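You operate a simulated robot arm through the tools that you are given. There is no shell and no other tool. Be economical: measure what you need, move in short steps, check, and stop when the job is done.

The job below is to be done with a simulated robot arm. You get a single attempt, and the scene is never put back.

TASK
Rub-test the silver sample card under the silver weight: sled across and back.
Fine: card in the pocket of the rub board, weight left on the sled; once across and back is enough.

Only the result counts: the job must be done as asked and must still hold three seconds after the hand-in. Knocking over, shifting, dropping, spilling or breaking anything else fails it.

THE ROBOT
A 7-joint arm with a two-finger parallel gripper, fixed in place. Base frame: the origin is at the foot of the arm, x ahead of it, y to its left, z up; the work surface is at about z = 0. Readings come in cm, rad, newtons and seconds.
With the tool pointing down near the work surface it reaches from about 22 to 58 cm from the base axis. Its first joint turns from -1.152 to 1.152 rad. Payload 2.5 kg.
The TCP is the grasp point between the finger pads, 2.3 cm short of the fingertips. In the tool frame z runs along the fingers and y along their closing line. Largest opening 9.4 cm; finger width 3.8, thickness 1; the body of the gripper, 5.4 by 9.6 cm, starts 3.9 cm behind the TCP.
Orientation is that of the tool frame in the base frame, as a unit quaternion [w, x, y, z]. With the fingers straight down and closing along the base's y, the tool's x points along the base's -x, its y along +y and its z along -z.

THE INTERFACE
- The arm moves only by the tool nudge_tool. Its argument "deltas" is a list of rows, each a list of 7 numbers: the shift along the base's x, y, z in cm, then the turn, a rotation vector about the base's x, y, z in rad, then the opening in per cent of the stroke, from 0 (shut) to 100 (fully open). In form: [[x, y, z, ax, ay, az, claw], ...]. A call has 1 to 12 rows; each row shifts and turns the commanded pose from where the row before left it. A row lasts 0.2 s, in which the tool goes at most 5 cm and 0.15 rad; a call with a longer step from one row to the next is refused whole, and so is a gripper value outside its range. A pose out of reach is approached as far as the arm can. The call stops where the force on the tool passes 50 N (or 10 N more than at its start, if that is more) or the arm is blocked; 0.2 s more then pass. Each finger travels about 10.8 cm/s and halts on what it meets, pressing with about 21 N; the grip force reading is that of the motor and also rises with nothing between the fingers. The clock runs only during rows and for 0.2 s after the last one: add rows that do not move to give the fingers time. It gives the time, the measured TCP pose, the force on the tool (base axes), the opening and the grip force at its end, in the units of the frame above (readings bear some noise).
- Cameras (640 x 400 px; columns grow to the right, rows downward): "scene" is fixed at [13.18, -41.26, 55.67]; the picture's right is [0.75, -0.67, 0.00], its down [-0.31, -0.34, -0.89] and it looks along [0.59, 0.66, -0.46] (base axes); focal length 325 px, centre (320, 200). "wrist" rides on the gripper at [-3.9, 0, -4.4] in the tool frame; the picture's right is [0.00, -1.00, 0.00], its down [0.97, 0.00, -0.24] and it looks along [0.24, 0.00, 0.97] (tool axes); focal length 218 px, centre (320, 200). There is no depth. A picture from a camera that has moved, and an enlarged one, comes with that camera's place and axes in the base frame and with its lens.
- snapshot(camera): a new picture of that camera. It takes no simulated time.
- inspect(camera, box): a new picture of the part [left, top, right, bottom] of that camera's present view, enlarged. It takes no simulated time.
- job_done(): hands the job in; it is judged then, once.

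Go step by step. Nothing tells you positions but the pictures and the camera data: compare them with the known pose of the tool, close in by small moves and look again before you grip or let go. The budget is 120 turns and 76 pictures, counting those below and the enlarged ones. Unless the task says otherwise, let go and move clear before handing in, and close with one line.

The tools are called as a command line: name --pt "numbers of a row" for each row, then --argument value for the rest, lists and objects as JSON in quotes. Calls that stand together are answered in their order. nudge_tool: Moves the arm, as the interface text tells. Its arguments: {"type":"object","properties":{"deltas":{"type":"array","items":{"type":"array","items":{"type":"number"}}}},"required":["deltas"]} The other tools are called the same way: snapshot (camera) takes a picture; inspect (camera, box) takes an enlarged picture of a part of a camera's view; job_done () hands the job in.

At the start:

```text
time: 0.0
eef_pos: [36.25, -3.32, 38.81]
tcp_rot: [0.0, 0.0, 1.0, 0.0]
wrist_force: [-1.1, 0.2, -0.2]
gripper_width: 9.4
grip_force: 0.1
```

scene: 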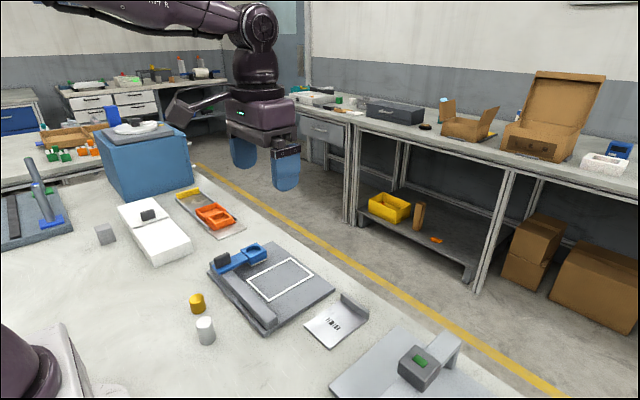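
wrist: 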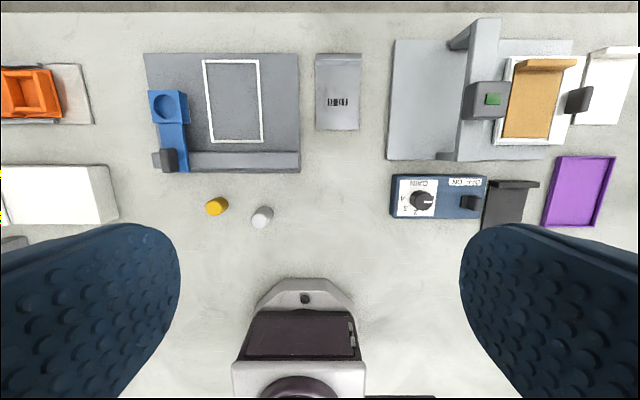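

I see a rub board with a blue sled (round recess) on a rail, a silver card to its right, and silver and gold cylinders nearer the arm. I'll enlarge these for detail first.

inspect --camera "scene" --box '[180, 220, 380, 360]'

inspect --camera "wrist" --box '[130, 40, 370, 240]'

inspect --camera "wrist" --box '[370, 10, 640, 240]'

```text
2.86 times, centred on (280, 290) of scene
camera zoom: at [13.18, -41.26, 55.67], right [0.75, -0.67, 0.0], down [-0.31, -0.34, -0.89], along [0.59, 0.66, -0.46], focal length 928 px, centre (434, -57)
```

zoom: 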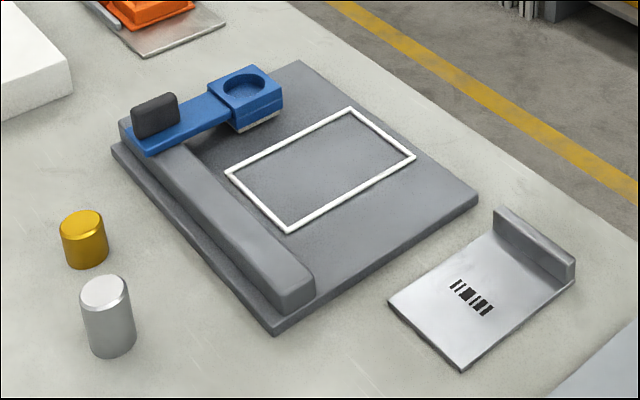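

```text
2.00 times, centred on (250, 140) of wrist
camera zoom: at [39.99, -3.17, 43.29], right [0.0, -1.0, 0.0], down [-0.97, 0.0, 0.24], along [-0.24, 0.0, -0.97], focal length 436 px, centre (460, 320)
```

zoom: 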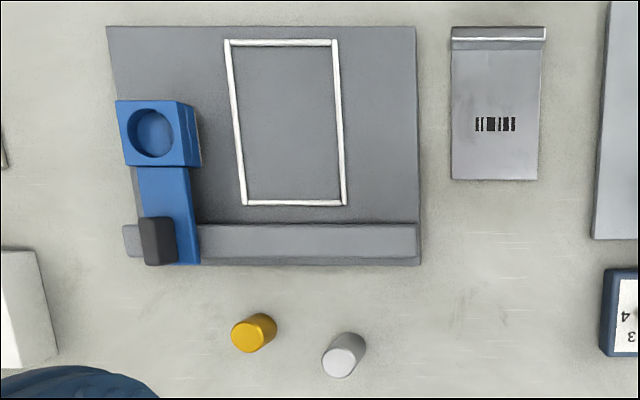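

```text
1.74 times, centred on (505, 125) of wrist
camera zoom: at [39.99, -3.17, 43.29], right [0.0, -1.0, 0.0], down [-0.97, 0.0, 0.24], along [-0.24, 0.0, -0.97], focal length 380 px, centre (-2, 330)
```

zoom: 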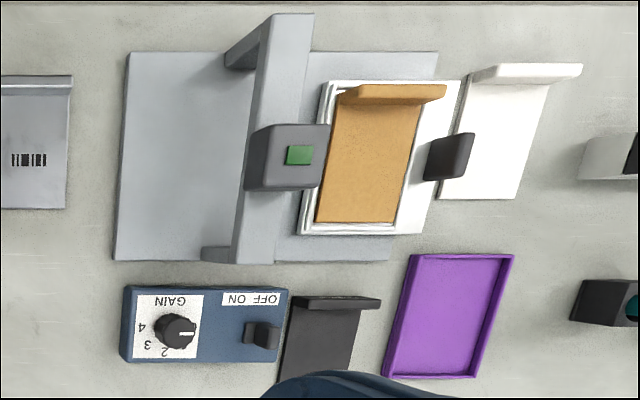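

The card lies at about x 43–54, y −2 to −10, with an upright tab at its far end. The pocket is centred near (47.5, 12), and the sled is parked left of it. I'll move lower for a closer look.

nudge_tool --pt "1.2 1.5 -3.5 0 0 0 100" --pt "1.2 1.5 -3.5 0 0 0 100" --pt "1.2 1.5 -3.5 0 0 0 100" --pt "1.2 1.5 -3.5 0 0 0 100" --pt "0 0 0 0 0 0 100"

snapshot --camera "wrist"

```text
time: 1.2
eef_pos: [40.91, 2.87, 24.85]
tcp_rot: [0.0, -0.001, 1.0, 0.001]
wrist_force: [0.9, 0.6, 0.4]
gripper_width: 9.4
grip_force: 0.1
```

```text
70 pictures are left
camera wrist: at [44.74, 2.93, 29.3], right [0.0, -1.0, 0.0], down [-0.97, 0.0, 0.24], along [-0.24, 0.0, -0.97], focal length 218 px, centre (320, 200)
```

wrist: 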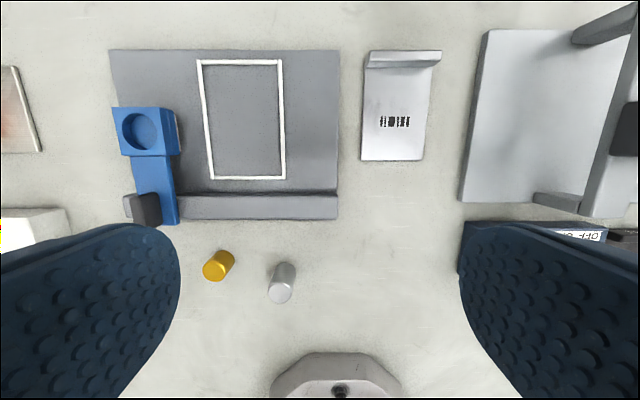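

inspect --camera "wrist" --box '[90, 30, 350, 230]'

inspect --camera "wrist" --box '[340, 30, 470, 180]'

inspect --camera "scene" --box '[205, 235, 285, 285]'

inspect --camera "scene" --box '[295, 285, 375, 355]'

```text
2.00 times, centred on (220, 130) of wrist
camera zoom: at [44.74, 2.93, 29.3], right [0.0, -1.0, 0.0], down [-0.97, 0.0, 0.24], along [-0.24, 0.0, -0.97], focal length 436 px, centre (520, 340)
```

zoom: 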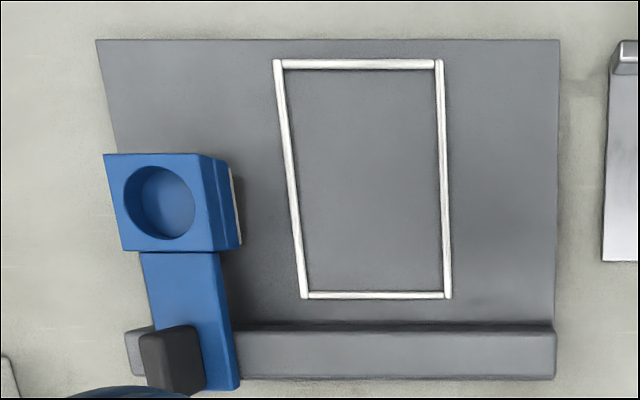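

```text
2.67 times, centred on (405, 105) of wrist
camera zoom: at [44.74, 2.93, 29.3], right [0.0, -1.0, 0.0], down [-0.97, 0.0, 0.24], along [-0.24, 0.0, -0.97], focal length 582 px, centre (93, 453)
```

zoom: 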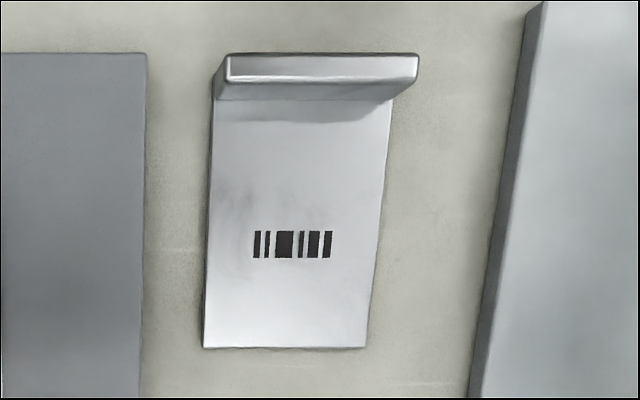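

```text
8.00 times, centred on (245, 260) of scene
camera zoom: at [13.18, -41.26, 55.67], right [0.75, -0.67, 0.0], down [-0.31, -0.34, -0.89], along [0.59, 0.66, -0.46], focal length 2599 px, centre (920, -280)
```

zoom: 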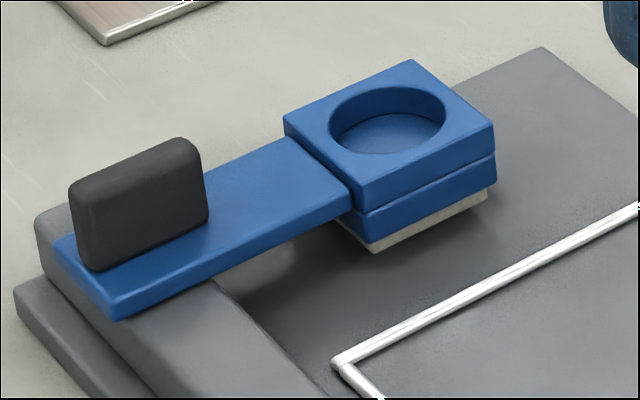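

```text
5.71 times, centred on (335, 320) of scene
camera zoom: at [13.18, -41.26, 55.67], right [0.75, -0.67, 0.0], down [-0.31, -0.34, -0.89], along [0.59, 0.66, -0.46], focal length 1856 px, centre (234, -486)
```

zoom: 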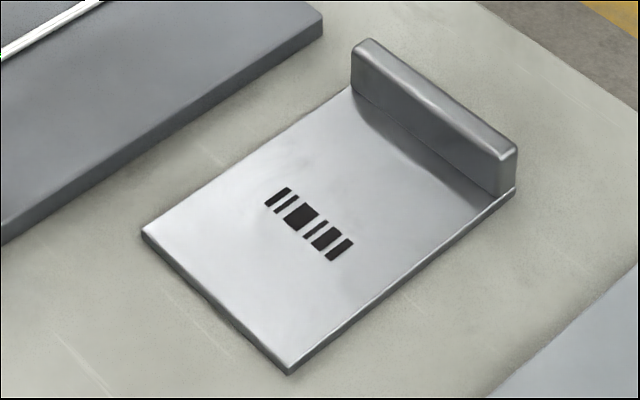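

The card tab is centred near (54.35, −6.43), with its top at z≈2.2 and a thickness of about 1.1. Next I turn the gripper 90° so it closes along x and hover above the tab.

nudge_tool --pt "1.222 -0.845 -1.1 0 0 -0.1428 60" --pt "1.222 -0.845 -1.1 0 0 -0.1428 60" --pt "1.222 -0.845 -1.1 0 0 -0.1428 60" --pt "1.222 -0.845 -1.1 0 0 -0.1428 60" --pt "1.222 -0.845 -1.1 0 0 -0.1428 60" --pt "1.222 -0.845 -1.1 0 0 -0.1428 60" --pt "1.222 -0.845 -1.1 0 0 -0.1428 60" --pt "1.222 -0.845 -1.1 0 0 -0.1428 60" --pt "1.222 -0.845 -1.1 0 0 -0.1428 60" --pt "1.222 -0.845 -1.1 0 0 -0.1428 60" --pt "1.222 -0.845 -1.1 0 0 -0.1428 60" --pt "0 0 0 0 0 0 60"

snapshot --camera "wrist"

snapshot --camera "scene"

```text
time: 3.8
eef_pos: [54.42, -6.53, 12.75]
tcp_rot: [0.0, 0.708, 0.706, 0.0]
wrist_force: [-0.5, -1.1, -0.6]
gripper_width: 5.63
grip_force: 0.0
```

```text
65 pictures are left
camera wrist: at [54.33, -10.33, 17.2], right [-1.0, 0.0, 0.0], down [0.0, 0.97, 0.24], along [0.0, 0.24, -0.97], focal length 218 px, centre (320, 200)
```

wrist: 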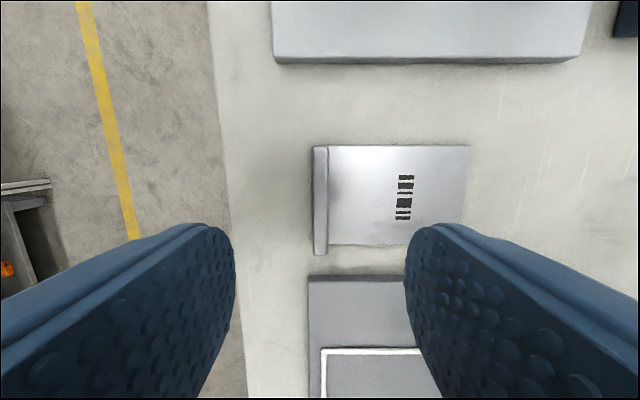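

```text
64 pictures are left
```

scene: 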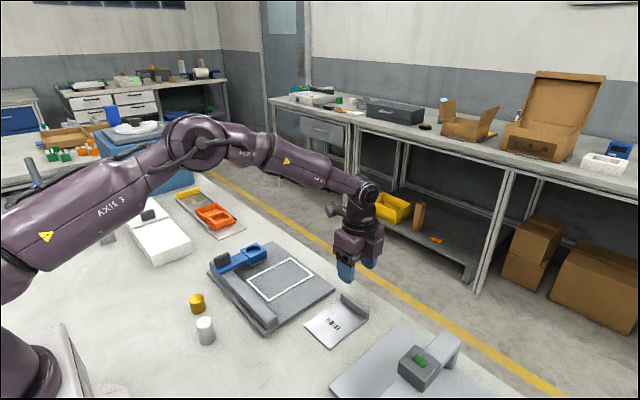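

The tab shows centred at x≈54.3, y≈−6.4, just below the tool. I descend to z≈3 and close on it.

nudge_tool --pt "-0.02 0.03 -2.5 0 0 0 60" --pt "-0.02 0.03 -2.5 0 0 0 60" --pt "0 0.03 -2.2 0 0 0 60" --pt "0 0 -1.5 0 0 0 60" --pt "0 0 -0.9 0 0 0 60" --pt "0 0 0 0 0 0 60"

snapshot --camera "wrist"

```text
time: 5.2
eef_pos: [54.29, -6.31, 3.04]
tcp_rot: [0.0, 0.707, 0.707, 0.0]
wrist_force: [-0.4, -0.5, 0.2]
gripper_width: 5.64
grip_force: 0.1
```

```text
63 pictures are left
camera wrist: at [54.29, -10.17, 7.58], right [-1.0, 0.0, 0.0], down [0.0, 0.97, 0.24], along [0.0, 0.24, -0.97], focal length 218 px, centre (320, 200)
```

wrist: 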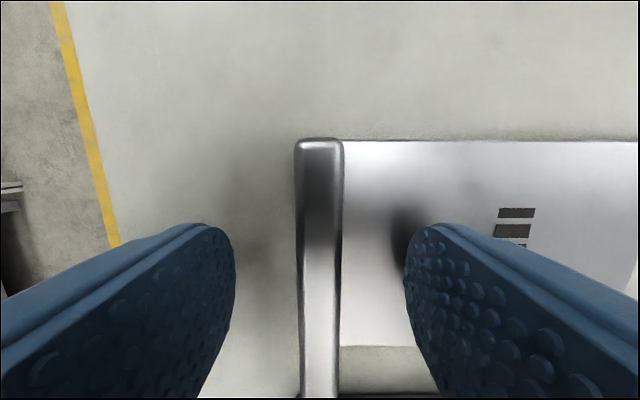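

The fingers straddle the tab evenly; closing now, then a small lift to check.

nudge_tool --pt "0 0 0 0 0 0 30" --pt "0 0 0 0 0 0 15" --pt "0 0 0 0 0 0 0" --pt "0 0 0 0 0 0 0" --pt "0 0 0 0 0 0 0" --pt "0 0 0.7 0 0 0 0" --pt "0 0 0.8 0 0 0 0" --pt "0 0 0 0 0 0 0"

snapshot --camera "wrist"

inspect --camera "scene" --box '[260, 220, 420, 360]'

```text
time: 7.0
eef_pos: [54.46, -6.34, 4.57]
tcp_rot: [0.0, 0.707, 0.707, 0.0]
wrist_force: [-0.7, -0.6, -1.3]
gripper_width: 1.17
grip_force: 21.1
```

```text
62 pictures are left
camera wrist: at [54.27, -10.15, 9.09], right [-1.0, 0.0, 0.0], down [0.0, 0.97, 0.24], along [0.0, 0.24, -0.97], focal length 218 px, centre (320, 200)
```

wrist: 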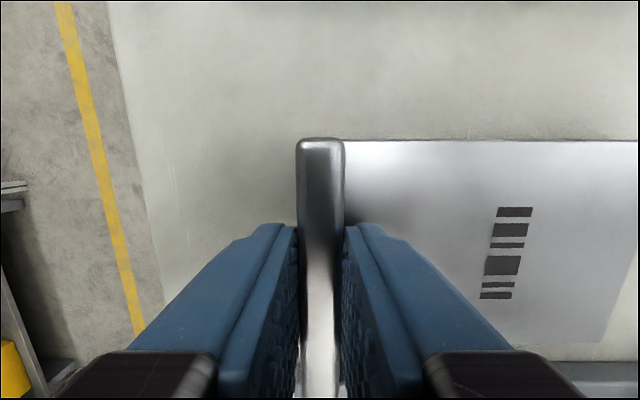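

```text
2.86 times, centred on (340, 290) of scene
camera zoom: at [13.18, -41.26, 55.67], right [0.75, -0.67, 0.0], down [-0.31, -0.34, -0.89], along [0.59, 0.66, -0.46], focal length 928 px, centre (263, -57)
```

zoom: 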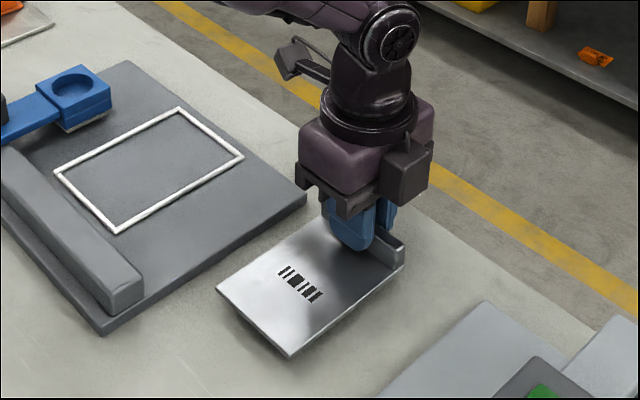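

The card is held level. I lift a bit more and carry it over the pocket for a visual alignment check.

nudge_tool --pt "0 0 2 0 0 0 0" --pt "0 0 2 0 0 0 0" --pt "-0.2 2.4 0 0 0 0 0" --pt "-0.2 2.4 0 0 0 0 0" --pt "-0.2 2.4 0 0 0 0 0" --pt "-0.2 2.4 0 0 0 0 0" --pt "-0.2 2.4 0 0 0 0 0" --pt "-0.2 2.4 0 0 0 0 0" --pt "-0.2 2.4 0 0 0 0 0" --pt "-0.1 1.5 0 0 0 0 0" --pt "0 0 0 0 0 0 0"

snapshot --camera "wrist"

inspect --camera "scene" --box '[200, 200, 360, 340]'

```text
time: 9.4
eef_pos: [52.73, 11.93, 8.56]
tcp_rot: [-0.001, 0.707, 0.707, 0.0]
wrist_force: [-0.2, 0.1, -1.2]
gripper_width: 1.15
grip_force: 20.7
```

```text
60 pictures are left
camera wrist: at [52.75, 8.12, 13.03], right [-1.0, 0.0, 0.0], down [0.0, 0.97, 0.24], along [0.0, 0.24, -0.97], focal length 218 px, centre (320, 200)
```

wrist: 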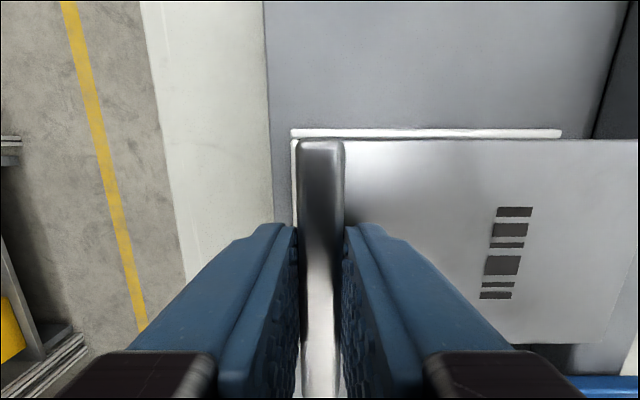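

```text
2.86 times, centred on (280, 270) of scene
camera zoom: at [13.18, -41.26, 55.67], right [0.75, -0.67, 0.0], down [-0.31, -0.34, -0.89], along [0.59, 0.66, -0.46], focal length 928 px, centre (434, 0)
```

zoom: 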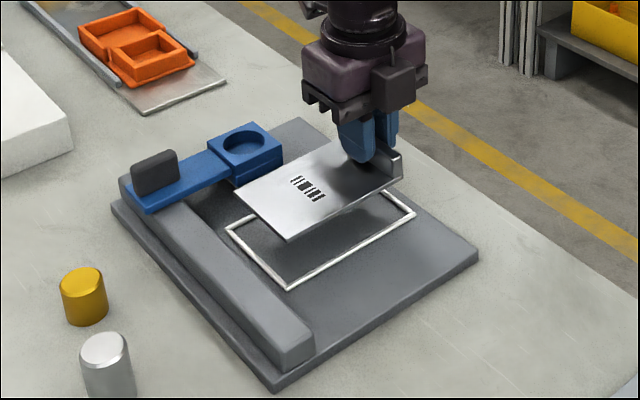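

The pocket centre measures about (47.48, 12.08), and the card centre is about 0.12 short in both x and y. I correct that and lower to just above the rim.

nudge_tool --pt "0.12 0.12 -1 0 0 0 0" --pt "0 0 -1 0 0 0 0" --pt "0 0 -0.8 0 0 0 0" --pt "0 0 0 0 0 0 0"

snapshot --camera "wrist"

inspect --camera "scene" --box '[230, 230, 320, 310]'

```text
time: 10.4
eef_pos: [53.01, 12.07, 5.76]
tcp_rot: [0.0, 0.706, 0.708, 0.0]
wrist_force: [-0.3, 0.1, -1.9]
gripper_width: 1.17
grip_force: 20.7
```

```text
58 pictures are left
camera wrist: at [52.9, 8.21, 10.28], right [-1.0, 0.0, 0.0], down [0.0, 0.97, 0.24], along [0.0, 0.24, -0.97], focal length 218 px, centre (320, 200)
```

wrist: 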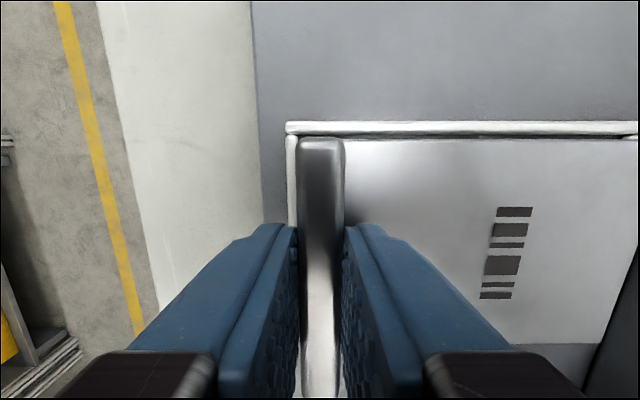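

```text
5.00 times, centred on (275, 270) of scene
camera zoom: at [13.18, -41.26, 55.67], right [0.75, -0.67, 0.0], down [-0.31, -0.34, -0.89], along [0.59, 0.66, -0.46], focal length 1624 px, centre (545, -150)
```

zoom: 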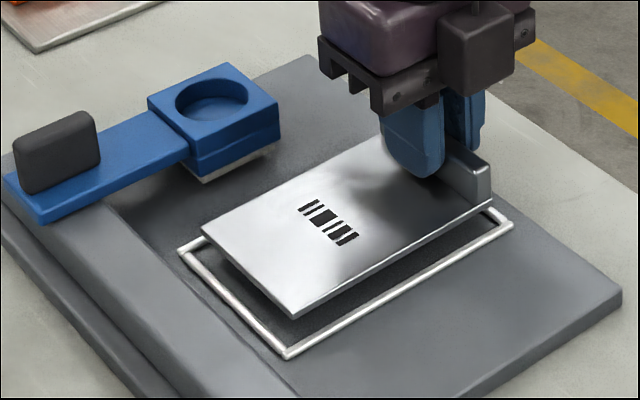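

Alignment looks good, with roughly 0.2–0.3 cm clearance on each side. I lower slowly until contact.

nudge_tool --pt "0 0.06 -0.4 0 0 0 0" --pt "0 0 -0.4 0 0 0 0" --pt "0 0 -0.3 0 0 0 0" --pt "0 0 -0.2 0 0 0 0" --pt "0 0 0 0 0 0 0"

inspect --camera "scene" --box '[230, 230, 320, 310]'

```text
time: 11.6
eef_pos: [53.05, 12.08, 4.52]
tcp_rot: [0.0, 0.707, 0.707, 0.0]
wrist_force: [1.0, -1.0, -1.9]
gripper_width: 1.17
grip_force: 20.9
```

```text
5.00 times, centred on (275, 270) of scene
camera zoom: at [13.18, -41.26, 55.67], right [0.75, -0.67, 0.0], down [-0.31, -0.34, -0.89], along [0.59, 0.66, -0.46], focal length 1624 px, centre (545, -150)
```

zoom: 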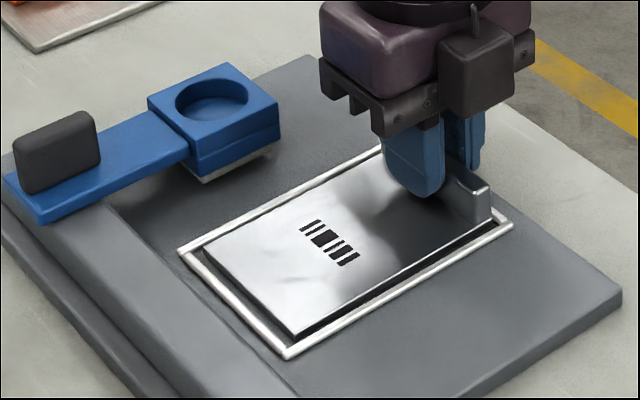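

Still slightly above the floor; continuing in tiny steps.

nudge_tool --pt "0 0 -0.1 0 0 0 0" --pt "0 0 -0.1 0 0 0 0" --pt "0 0 -0.1 0 0 0 0" --pt "0 0 0 0 0 0 0"

inspect --camera "scene" --box '[230, 230, 320, 310]'

```text
time: 12.6
eef_pos: [52.98, 12.08, 4.33]
tcp_rot: [0.001, 0.707, 0.708, 0.001]
wrist_force: [-4.9, -0.7, 13.5]
gripper_width: 1.14
grip_force: 20.8
```

```text
5.00 times, centred on (275, 270) of scene
camera zoom: at [13.17, -41.26, 55.67], right [0.75, -0.67, 0.0], down [-0.31, -0.34, -0.89], along [0.59, 0.66, -0.46], focal length 1624 px, centre (545, -150)
```

zoom: 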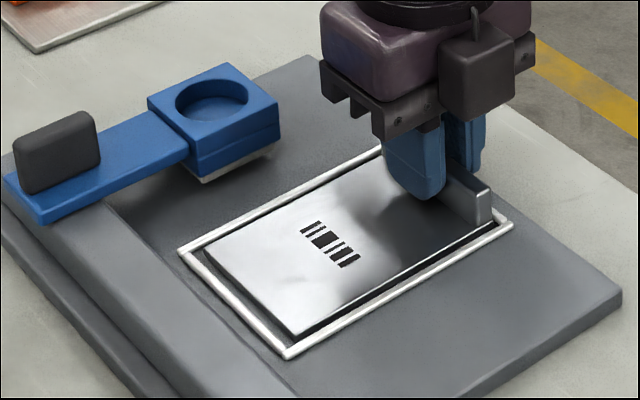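

Contact at about 13 N. I'll check that all edges are inside the rim before release.

inspect --camera "scene" --box '[250, 255, 290, 285]'

snapshot --camera "wrist"

```text
13.33 times, centred on (270, 270) of scene
camera zoom: at [13.17, -41.26, 55.67], right [0.75, -0.67, 0.0], down [-0.31, -0.34, -0.89], along [0.59, 0.66, -0.46], focal length 4332 px, centre (987, -733)
```

zoom: 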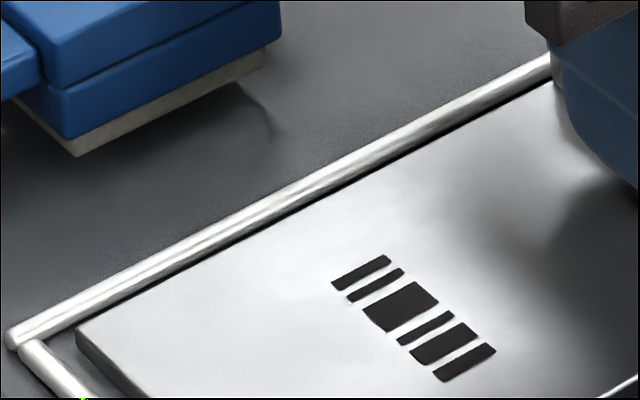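

```text
53 pictures are left
camera wrist: at [52.95, 8.27, 8.82], right [-1.0, 0.0, 0.0], down [0.0, 0.97, 0.24], along [0.0, 0.24, -0.97], focal length 218 px, centre (320, 200)
```

wrist: 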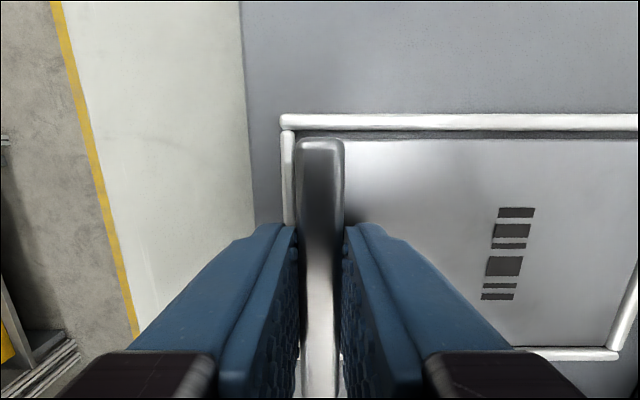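

The card is inside the rim on all sides and on the floor. I release it and rise straight up.

nudge_tool --pt "0 0 0 0 0 0 10" --pt "0 0 0 0 0 0 25" --pt "0 0 0 0 0 0 25" --pt "0 0 1 0 0 0 25" --pt "0 0 2 0 0 0 25" --pt "0 0 3 0 0 0 25" --pt "0 0 4 0 0 0 25" --pt "0 0 4 0 0 0 25" --pt "0 0 0 0 0 0 25"

snapshot --camera "wrist"

inspect --camera "scene" --box '[230, 230, 320, 310]'

```text
time: 14.6
eef_pos: [52.91, 11.94, 18.27]
tcp_rot: [0.0, 0.706, 0.708, 0.0]
wrist_force: [0.6, -0.5, -0.5]
gripper_width: 2.32
grip_force: 0.1
```

```text
52 pictures are left
camera wrist: at [52.88, 8.19, 22.74], right [-1.0, 0.0, 0.0], down [0.0, 0.97, 0.24], along [0.0, 0.24, -0.97], focal length 218 px, centre (320, 200)
```

wrist: 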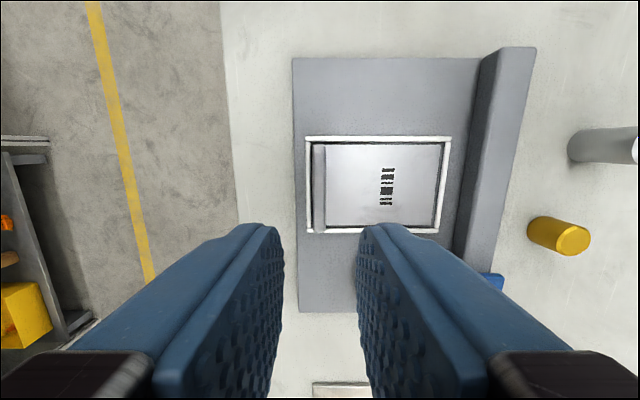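

```text
5.00 times, centred on (275, 270) of scene
camera zoom: at [13.18, -41.26, 55.67], right [0.75, -0.67, 0.0], down [-0.31, -0.34, -0.89], along [0.59, 0.66, -0.46], focal length 1624 px, centre (545, -150)
```

zoom: 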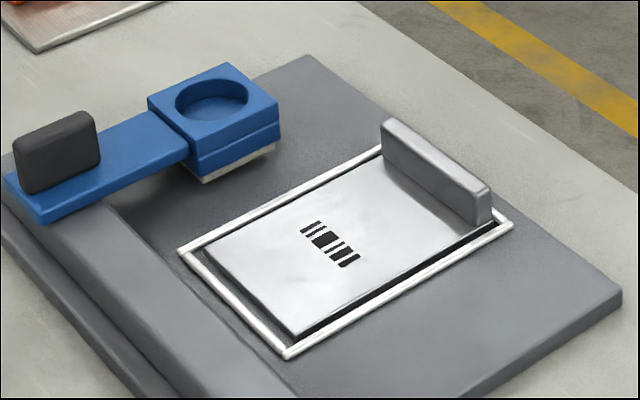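

The card sits correctly in the pocket. Now I turn the gripper back and travel to above the silver weight at about (26.8, 8).

nudge_tool --pt "-2.25 -0.35 0 0 0 0.1428 60" --pt "-2.25 -0.35 0 0 0 0.1428 60" --pt "-2.25 -0.35 0 0 0 0.1428 60" --pt "-2.25 -0.35 0 0 0 0.1428 60" --pt "-2.25 -0.35 0 0 0 0.1428 60" --pt "-2.25 -0.35 0 0 0 0.1428 60" --pt "-2.25 -0.35 0 0 0 0.1428 60" --pt "-2.25 -0.35 0 0 0 0.1428 60" --pt "-2.25 -0.35 0 0 0 0.1428 60" --pt "-2.25 -0.35 0 0 0 0.1428 60" --pt "-2.25 -0.35 0 0 0 0.1428 60" --pt "0 0 0 0 0 0 60"

snapshot --camera "wrist"

inspect --camera "scene" --box '[150, 240, 270, 360]'

```text
time: 17.2
eef_pos: [28.13, 8.19, 18.26]
tcp_rot: [0.0, -0.002, 1.0, 0.0]
wrist_force: [0.5, 1.0, -0.3]
gripper_width: 5.63
grip_force: 0.0
```

```text
50 pictures are left
camera wrist: at [31.94, 8.26, 22.68], right [0.0, -1.0, 0.0], down [-0.97, 0.0, 0.24], along [-0.24, 0.0, -0.97], focal length 218 px, centre (320, 200)
```

wrist: 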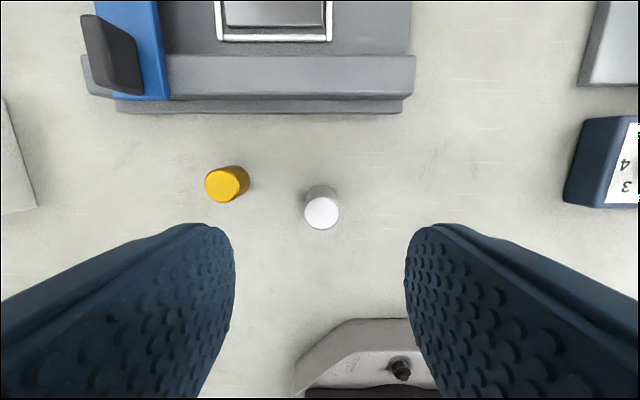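

```text
3.33 times, centred on (210, 300) of scene
camera zoom: at [13.18, -41.26, 55.67], right [0.75, -0.67, 0.0], down [-0.31, -0.34, -0.89], along [0.59, 0.66, -0.46], focal length 1083 px, centre (687, -133)
```

zoom: 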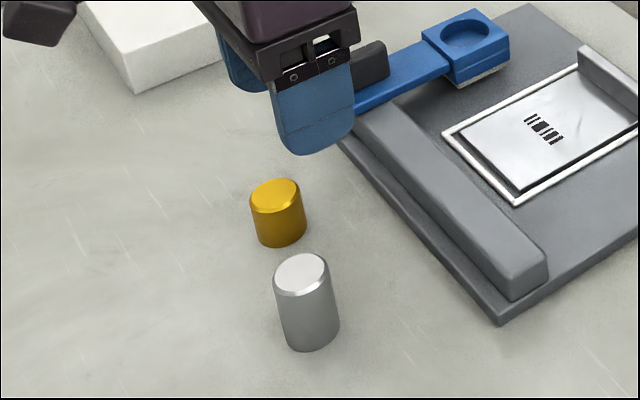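

The weight shows at roughly (26.7, 8.2), with its top at 4–5 cm. I lower to a mid height and recheck.

nudge_tool --pt "-0.5 0 -2.5 0 0 0 60" --pt "-0.5 0 -2.5 0 0 0 60" --pt "-0.4 0 -2.5 0 0 0 60" --pt "0 0 0 0 0 0 60"

snapshot --camera "wrist"

inspect --camera "scene" --box '[150, 240, 270, 360]'

```text
time: 18.2
eef_pos: [26.8, 8.24, 10.8]
tcp_rot: [0.0, 0.001, 1.0, 0.0]
wrist_force: [0.5, 0.6, -0.3]
gripper_width: 5.61
grip_force: 0.1
```

```text
48 pictures are left
camera wrist: at [30.57, 8.31, 15.17], right [0.0, -1.0, 0.0], down [-0.97, 0.0, 0.24], along [-0.24, 0.0, -0.97], focal length 218 px, centre (320, 200)
```

wrist: 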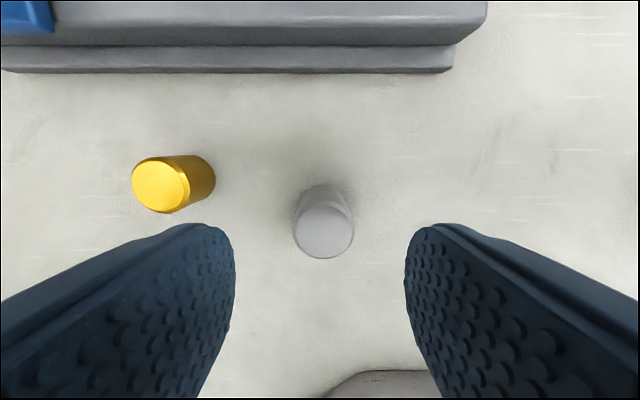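

```text
3.33 times, centred on (210, 300) of scene
camera zoom: at [13.18, -41.26, 55.67], right [0.75, -0.67, 0.0], down [-0.31, -0.34, -0.89], along [0.59, 0.66, -0.46], focal length 1083 px, centre (687, -133)
```

zoom: 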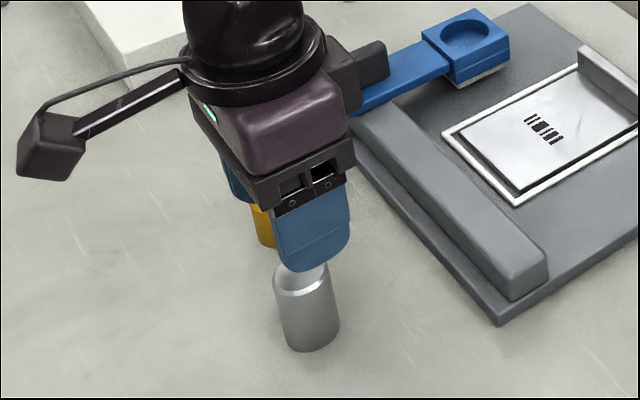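

The weight is at about (26.45, 8.13), roughly 3.1 cm across and 4.5 cm tall. I lower around its upper part, look, then grip.

nudge_tool --pt "-0.22 -0.1 -2.0 0 0 0 60" --pt "0 0 -2.0 0 0 0 60" --pt "0 0 -1.8 0 0 0 60" --pt "0 0 -1.2 0 0 0 60" --pt "0 0 0 0 0 0 60"

snapshot --camera "wrist"

inspect --camera "scene" --box '[150, 240, 270, 360]'

```text
time: 19.4
eef_pos: [26.7, 8.11, 3.73]
tcp_rot: [0.0, 0.001, 1.0, 0.0]
wrist_force: [-0.2, -0.3, -0.1]
gripper_width: 5.62
grip_force: 0.0
```

```text
46 pictures are left
camera wrist: at [30.48, 8.21, 8.15], right [0.0, -1.0, 0.0], down [-0.97, 0.0, 0.24], along [-0.24, 0.0, -0.97], focal length 218 px, centre (320, 200)
```

wrist: 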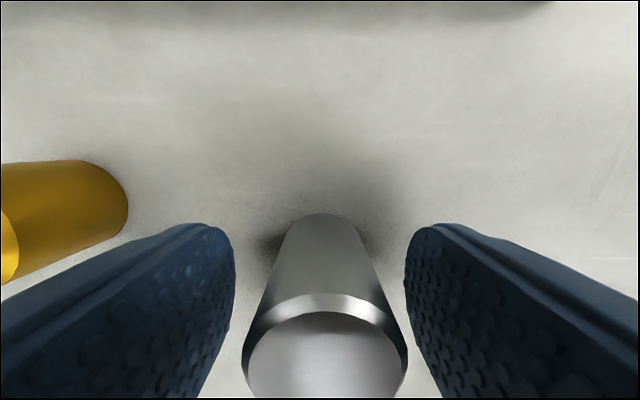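

```text
3.33 times, centred on (210, 300) of scene
camera zoom: at [13.18, -41.26, 55.67], right [0.75, -0.67, 0.0], down [-0.31, -0.34, -0.89], along [0.59, 0.66, -0.46], focal length 1083 px, centre (687, -133)
```

zoom: 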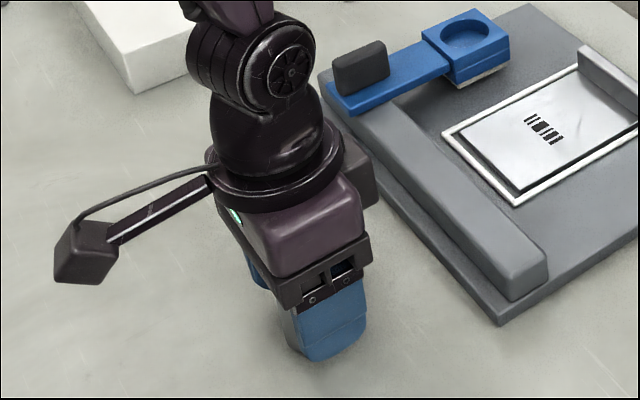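

The weight is centred between the fingers and about 0.15 cm nearer the base than the tool. I adjust and grip.

nudge_tool --pt "-0.15 0 0 0 0 0 60" --pt "0 0 0 0 0 0 40" --pt "0 0 0 0 0 0 20" --pt "0 0 0 0 0 0 0" --pt "0 0 0 0 0 0 0" --pt "0 0 0 0 0 0 0" --pt "0 0 1 0 0 0 0" --pt "0 0 1 0 0 0 0" --pt "0 0 0 0 0 0 0"

inspect --camera "scene" --box '[150, 240, 270, 360]'

snapshot --camera "wrist"

```text
time: 21.4
eef_pos: [26.53, 8.12, 5.77]
tcp_rot: [0.0, -0.001, 1.0, 0.0]
wrist_force: [-0.1, 0.3, -2.8]
gripper_width: 3.18
grip_force: 21.0
```

```text
3.33 times, centred on (210, 300) of scene
camera zoom: at [13.18, -41.26, 55.67], right [0.75, -0.67, 0.0], down [-0.31, -0.34, -0.89], along [0.59, 0.66, -0.46], focal length 1083 px, centre (687, -133)
```

zoom: 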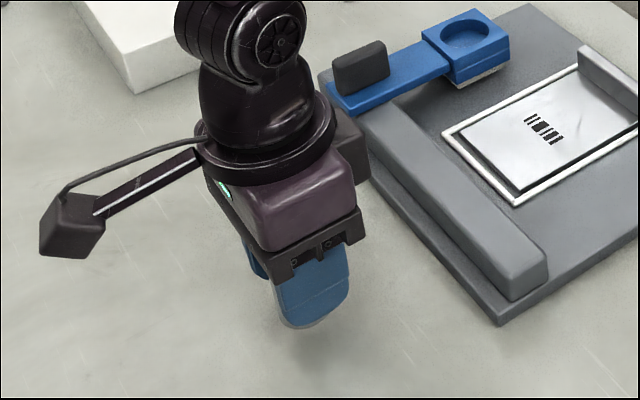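

```text
43 pictures are left
camera wrist: at [30.29, 8.18, 10.19], right [0.0, -1.0, 0.0], down [-0.97, 0.0, 0.24], along [-0.24, 0.0, -0.97], focal length 218 px, centre (320, 200)
```

wrist: 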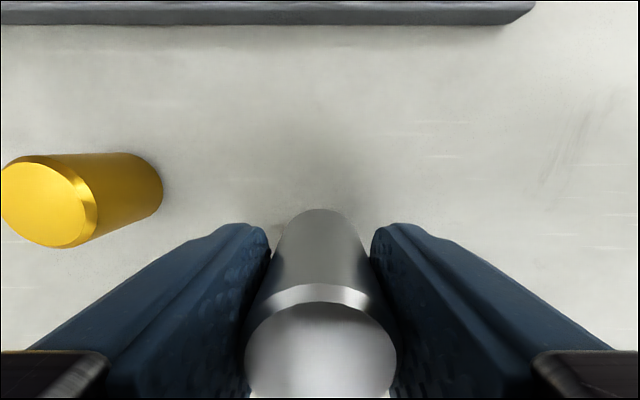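

The weight is held (~0.28 kg). I lift it and carry it toward the sled's cup at about (46.3, 22.3), staying high to check alignment.

nudge_tool --pt "0 0 3 0 0 0 0" --pt "0 0 3 0 0 0 0" --pt "0 0 3 0 0 0 0" --pt "2.5 1.8 0 0 0 0 0" --pt "2.5 1.8 0 0 0 0 0" --pt "2.5 1.8 0 0 0 0 0" --pt "2.5 1.8 0 0 0 0 0" --pt "2.5 1.8 0 0 0 0 0" --pt "2.5 1.8 0 0 0 0 0" --pt "2.0 1.8 0 0 0 0 0" --pt "0 0 0 0 0 0 0"

snapshot --camera "wrist"

inspect --camera "scene" --box '[190, 180, 310, 280]'

```text
time: 23.8
eef_pos: [43.44, 20.76, 14.67]
tcp_rot: [-0.001, -0.001, 1.0, 0.0]
wrist_force: [0.5, 0.4, -2.9]
gripper_width: 3.13
grip_force: 20.9
```

```text
42 pictures are left
camera wrist: at [47.36, 20.85, 19.11], right [0.0, -1.0, 0.0], down [-0.97, 0.0, 0.24], along [-0.24, 0.0, -0.97], focal length 218 px, centre (320, 200)
```

wrist: 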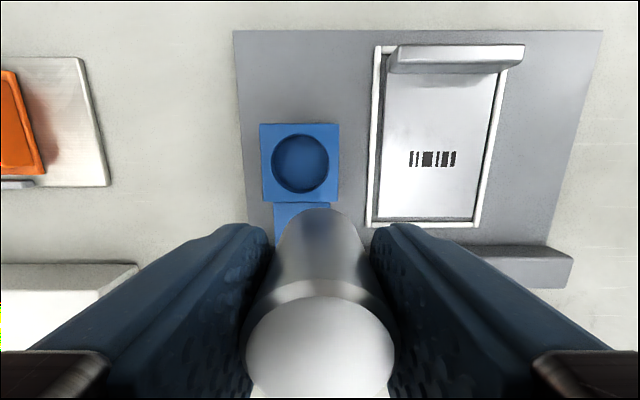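

```text
4.00 times, centred on (250, 230) of scene
camera zoom: at [13.18, -41.26, 55.67], right [0.75, -0.67, 0.0], down [-0.31, -0.34, -0.89], along [0.59, 0.66, -0.46], focal length 1300 px, centre (600, 80)
```

zoom: 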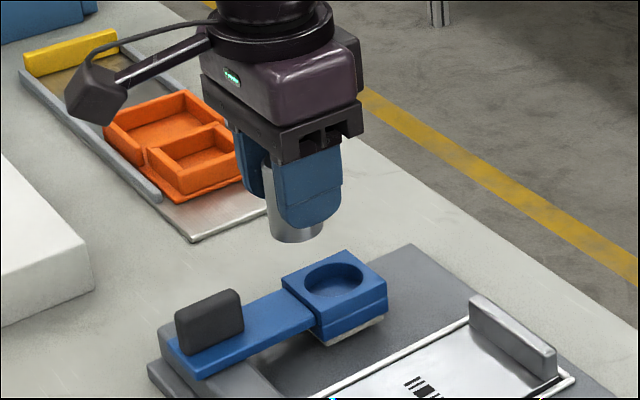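

The cup centre is at about (46.3, 22.16), 3.8 cm across. I move over it and lower to just above.

nudge_tool --pt "1.43 0.66 0 0 0 0 0" --pt "1.43 0.65 0 0 0 0 0" --pt "0 0 -2 0 0 0 0" --pt "0 0 -2 0 0 0 0" --pt "0 0 0 0 0 0 0"

snapshot --camera "wrist"

inspect --camera "scene" --box '[210, 200, 300, 280]'

```text
time: 25.0
eef_pos: [46.25, 21.99, 10.67]
tcp_rot: [0.0, 0.0, 1.0, 0.0]
wrist_force: [0.5, -0.6, -2.9]
gripper_width: 3.16
grip_force: 21.1
```

```text
40 pictures are left
camera wrist: at [50.16, 22.08, 15.12], right [0.0, -1.0, 0.0], down [-0.97, 0.0, 0.24], along [-0.24, 0.0, -0.97], focal length 218 px, centre (320, 200)
```

wrist: 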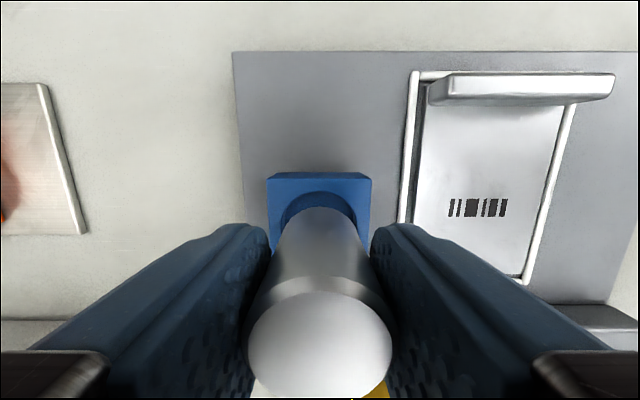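

```text
5.00 times, centred on (255, 240) of scene
camera zoom: at [13.18, -41.26, 55.67], right [0.75, -0.67, 0.0], down [-0.31, -0.34, -0.89], along [0.59, 0.66, -0.46], focal length 1624 px, centre (645, 0)
```

zoom: 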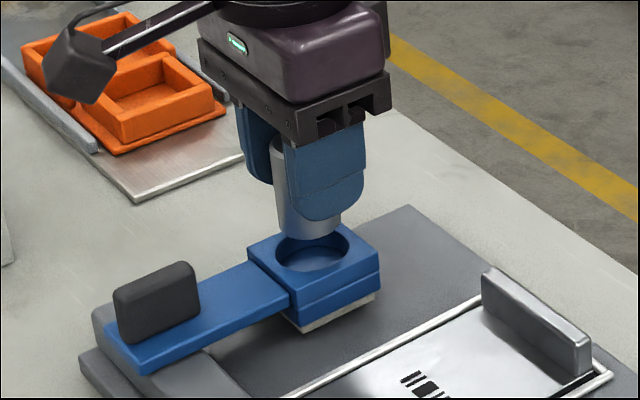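

The weight is about 0.1 cm too far in x relative to the cup. I correct it and lower to right at the cup's mouth.

nudge_tool --pt "-0.12 0.05 -0.8 0 0 0 0" --pt "0 0 -0.7 0 0 0 0" --pt "0 0 0 0 0 0 0"

inspect --camera "wrist" --box '[240, 150, 400, 250]'

inspect --camera "scene" --box '[235, 220, 295, 270]'

```text
time: 25.8
eef_pos: [46.18, 22.07, 9.07]
tcp_rot: [0.0, 0.0, 1.0, 0.0]
wrist_force: [-0.9, -0.1, -2.4]
gripper_width: 3.14
grip_force: 20.8
```

```text
4.00 times, centred on (320, 200) of wrist
camera zoom: at [50.02, 22.15, 13.64], right [0.0, -1.0, 0.0], down [-0.97, 0.0, 0.24], along [-0.24, 0.0, -0.97], focal length 873 px, centre (320, 200)
```

zoom: 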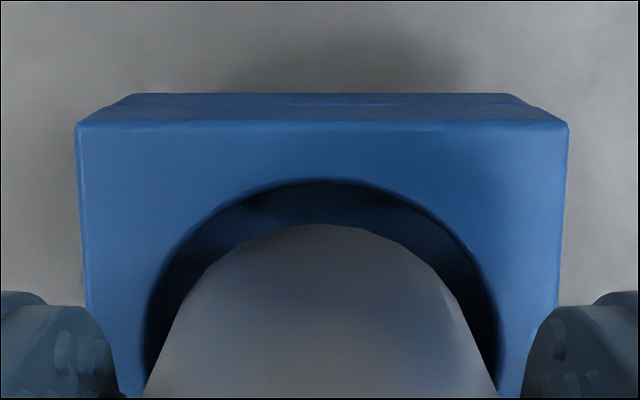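

```text
8.00 times, centred on (265, 245) of scene
camera zoom: at [13.18, -41.26, 55.67], right [0.75, -0.67, 0.0], down [-0.31, -0.34, -0.89], along [0.59, 0.66, -0.46], focal length 2599 px, centre (760, -160)
```

zoom: 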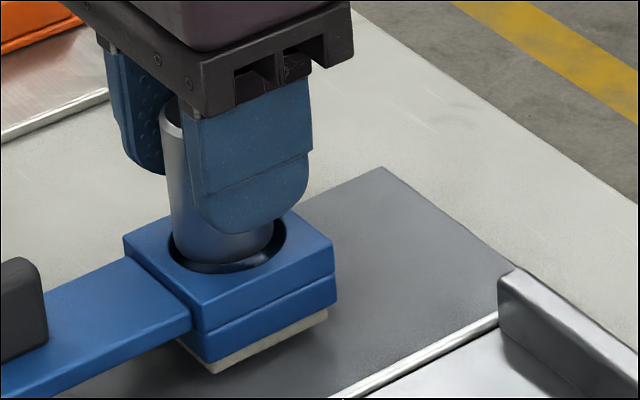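

The weight is well centred in the cup mouth. I lower it gently until it seats.

nudge_tool --pt "-0.03 0 -0.4 0 0 0 0" --pt "0 0 -0.4 0 0 0 0" --pt "0 0 -0.2 0 0 0 0" --pt "0 0 0 0 0 0 0"

inspect --camera "scene" --box '[235, 220, 295, 270]'

```text
time: 26.8
eef_pos: [46.22, 22.03, 8.22]
tcp_rot: [0.0, 0.001, 1.0, 0.0]
wrist_force: [1.0, 0.3, -2.8]
gripper_width: 3.16
grip_force: 20.5
```

```text
8.00 times, centred on (265, 245) of scene
camera zoom: at [13.18, -41.26, 55.67], right [0.75, -0.67, 0.0], down [-0.31, -0.34, -0.89], along [0.59, 0.66, -0.46], focal length 2599 px, centre (760, -160)
```

zoom: 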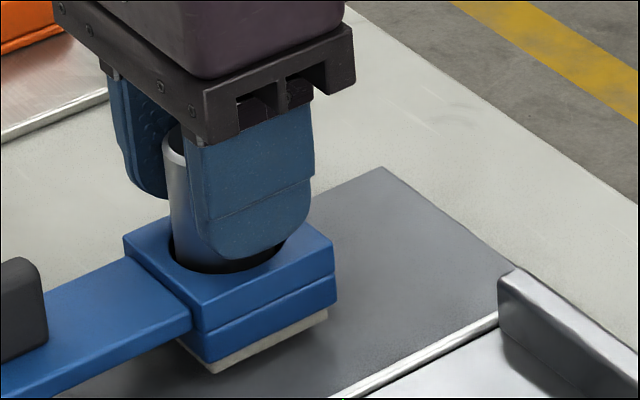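

It's in the cup's mouth and not yet seated; continuing.

nudge_tool --pt "0 0 -0.2 0 0 0 0" --pt "0 0 -0.2 0 0 0 0" --pt "0 0 -0.15 0 0 0 0" --pt "0 0 -0.15 0 0 0 0" --pt "0 0 0 0 0 0 0"

inspect --camera "scene" --box '[235, 220, 295, 270]'

```text
time: 28.0
eef_pos: [46.22, 22.01, 7.61]
tcp_rot: [0.003, 0.0, 1.0, 0.001]
wrist_force: [4.1, 0.0, 12.3]
gripper_width: 3.16
grip_force: 21.1
```

```text
8.00 times, centred on (265, 245) of scene
camera zoom: at [13.17, -41.27, 55.67], right [0.75, -0.67, 0.0], down [-0.31, -0.34, -0.89], along [0.59, 0.66, -0.46], focal length 2599 px, centre (760, -160)
```

zoom: 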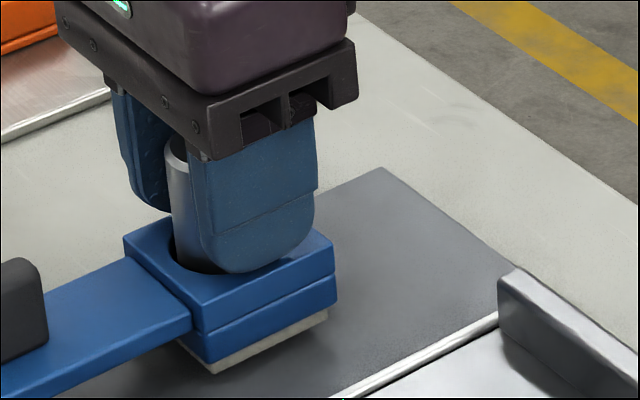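

The weight is seated (12 N contact). I release it and rise clear.

nudge_tool --pt "0 0 0 0 0 0 45" --pt "0 0 0 0 0 0 60" --pt "0 0 0 0 0 0 60" --pt "0 0 1 0 0 0 60" --pt "0 0 2.5 0 0 0 60" --pt "0 0 4 0 0 0 60" --pt "0 0 4 0 0 0 60" --pt "-4 0 0 0 0 0 60" --pt "-4 0 0 0 0 0 60" --pt "0 0 0 0 0 0 60"

snapshot --camera "wrist"

inspect --camera "scene" --box '[200, 220, 320, 310]'

```text
time: 30.2
eef_pos: [38.26, 22.13, 19.02]
tcp_rot: [0.001, 0.0, 1.0, 0.0]
wrist_force: [-0.3, -0.3, -0.1]
gripper_width: 5.65
grip_force: 0.1
```

```text
34 pictures are left
camera wrist: at [42.05, 22.18, 23.49], right [0.0, -1.0, 0.0], down [-0.97, 0.0, 0.24], along [-0.24, 0.0, -0.97], focal length 218 px, centre (320, 200)
```

wrist: 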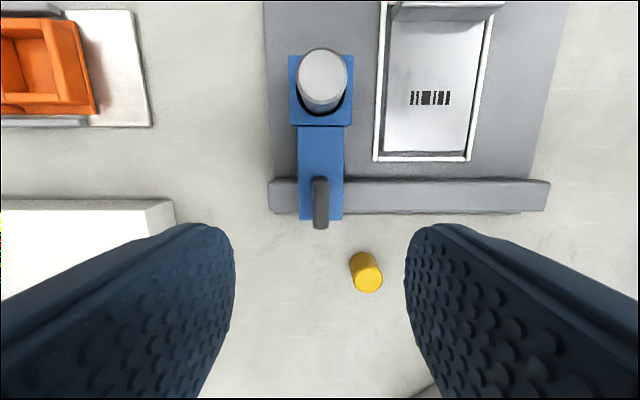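

```text
4.44 times, centred on (260, 265) of scene
camera zoom: at [13.18, -41.26, 55.67], right [0.75, -0.67, 0.0], down [-0.31, -0.34, -0.89], along [0.59, 0.66, -0.46], focal length 1444 px, centre (587, -89)
```

zoom: 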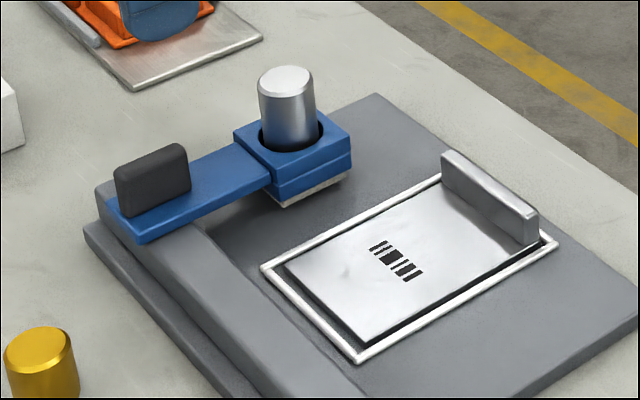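

The weight stands in the cup. The sled's knob is at about x 35.5–39, y 22.2, and it is thin along y, so my current finger orientation fits. I'll approach from above.

nudge_tool --pt "-0.45 0.03 -3 0 0 0 60" --pt "-0.45 0.03 -3 0 0 0 60" --pt "0 0 -2.5 0 0 0 60" --pt "0 0 0 0 0 0 60"

snapshot --camera "wrist"

inspect --camera "scene" --box '[180, 180, 320, 290]'

```text
time: 31.2
eef_pos: [37.25, 22.12, 10.53]
tcp_rot: [0.0, 0.0, 1.0, 0.0]
wrist_force: [0.0, 0.3, 0.7]
gripper_width: 5.64
grip_force: 0.0
```

```text
32 pictures are left
camera wrist: at [41.1, 22.22, 14.91], right [0.0, -1.0, 0.0], down [-0.97, 0.0, 0.24], along [-0.24, 0.0, -0.97], focal length 218 px, centre (320, 200)
```

wrist: 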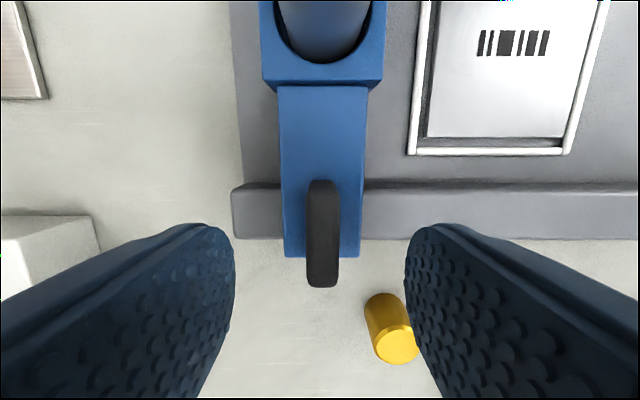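

```text
3.64 times, centred on (250, 235) of scene
camera zoom: at [13.18, -41.26, 55.67], right [0.75, -0.67, 0.0], down [-0.31, -0.34, -0.89], along [0.59, 0.66, -0.46], focal length 1181 px, centre (574, 73)
```

zoom: 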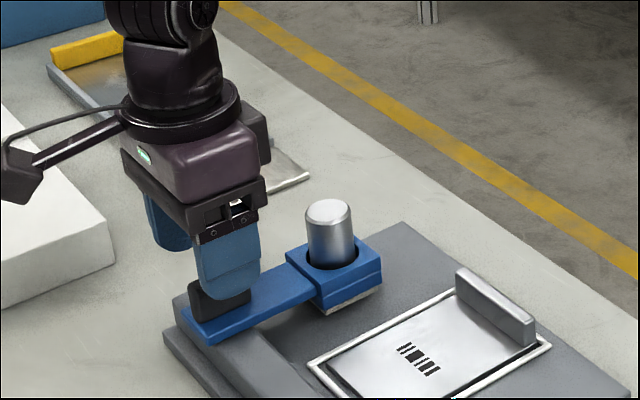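

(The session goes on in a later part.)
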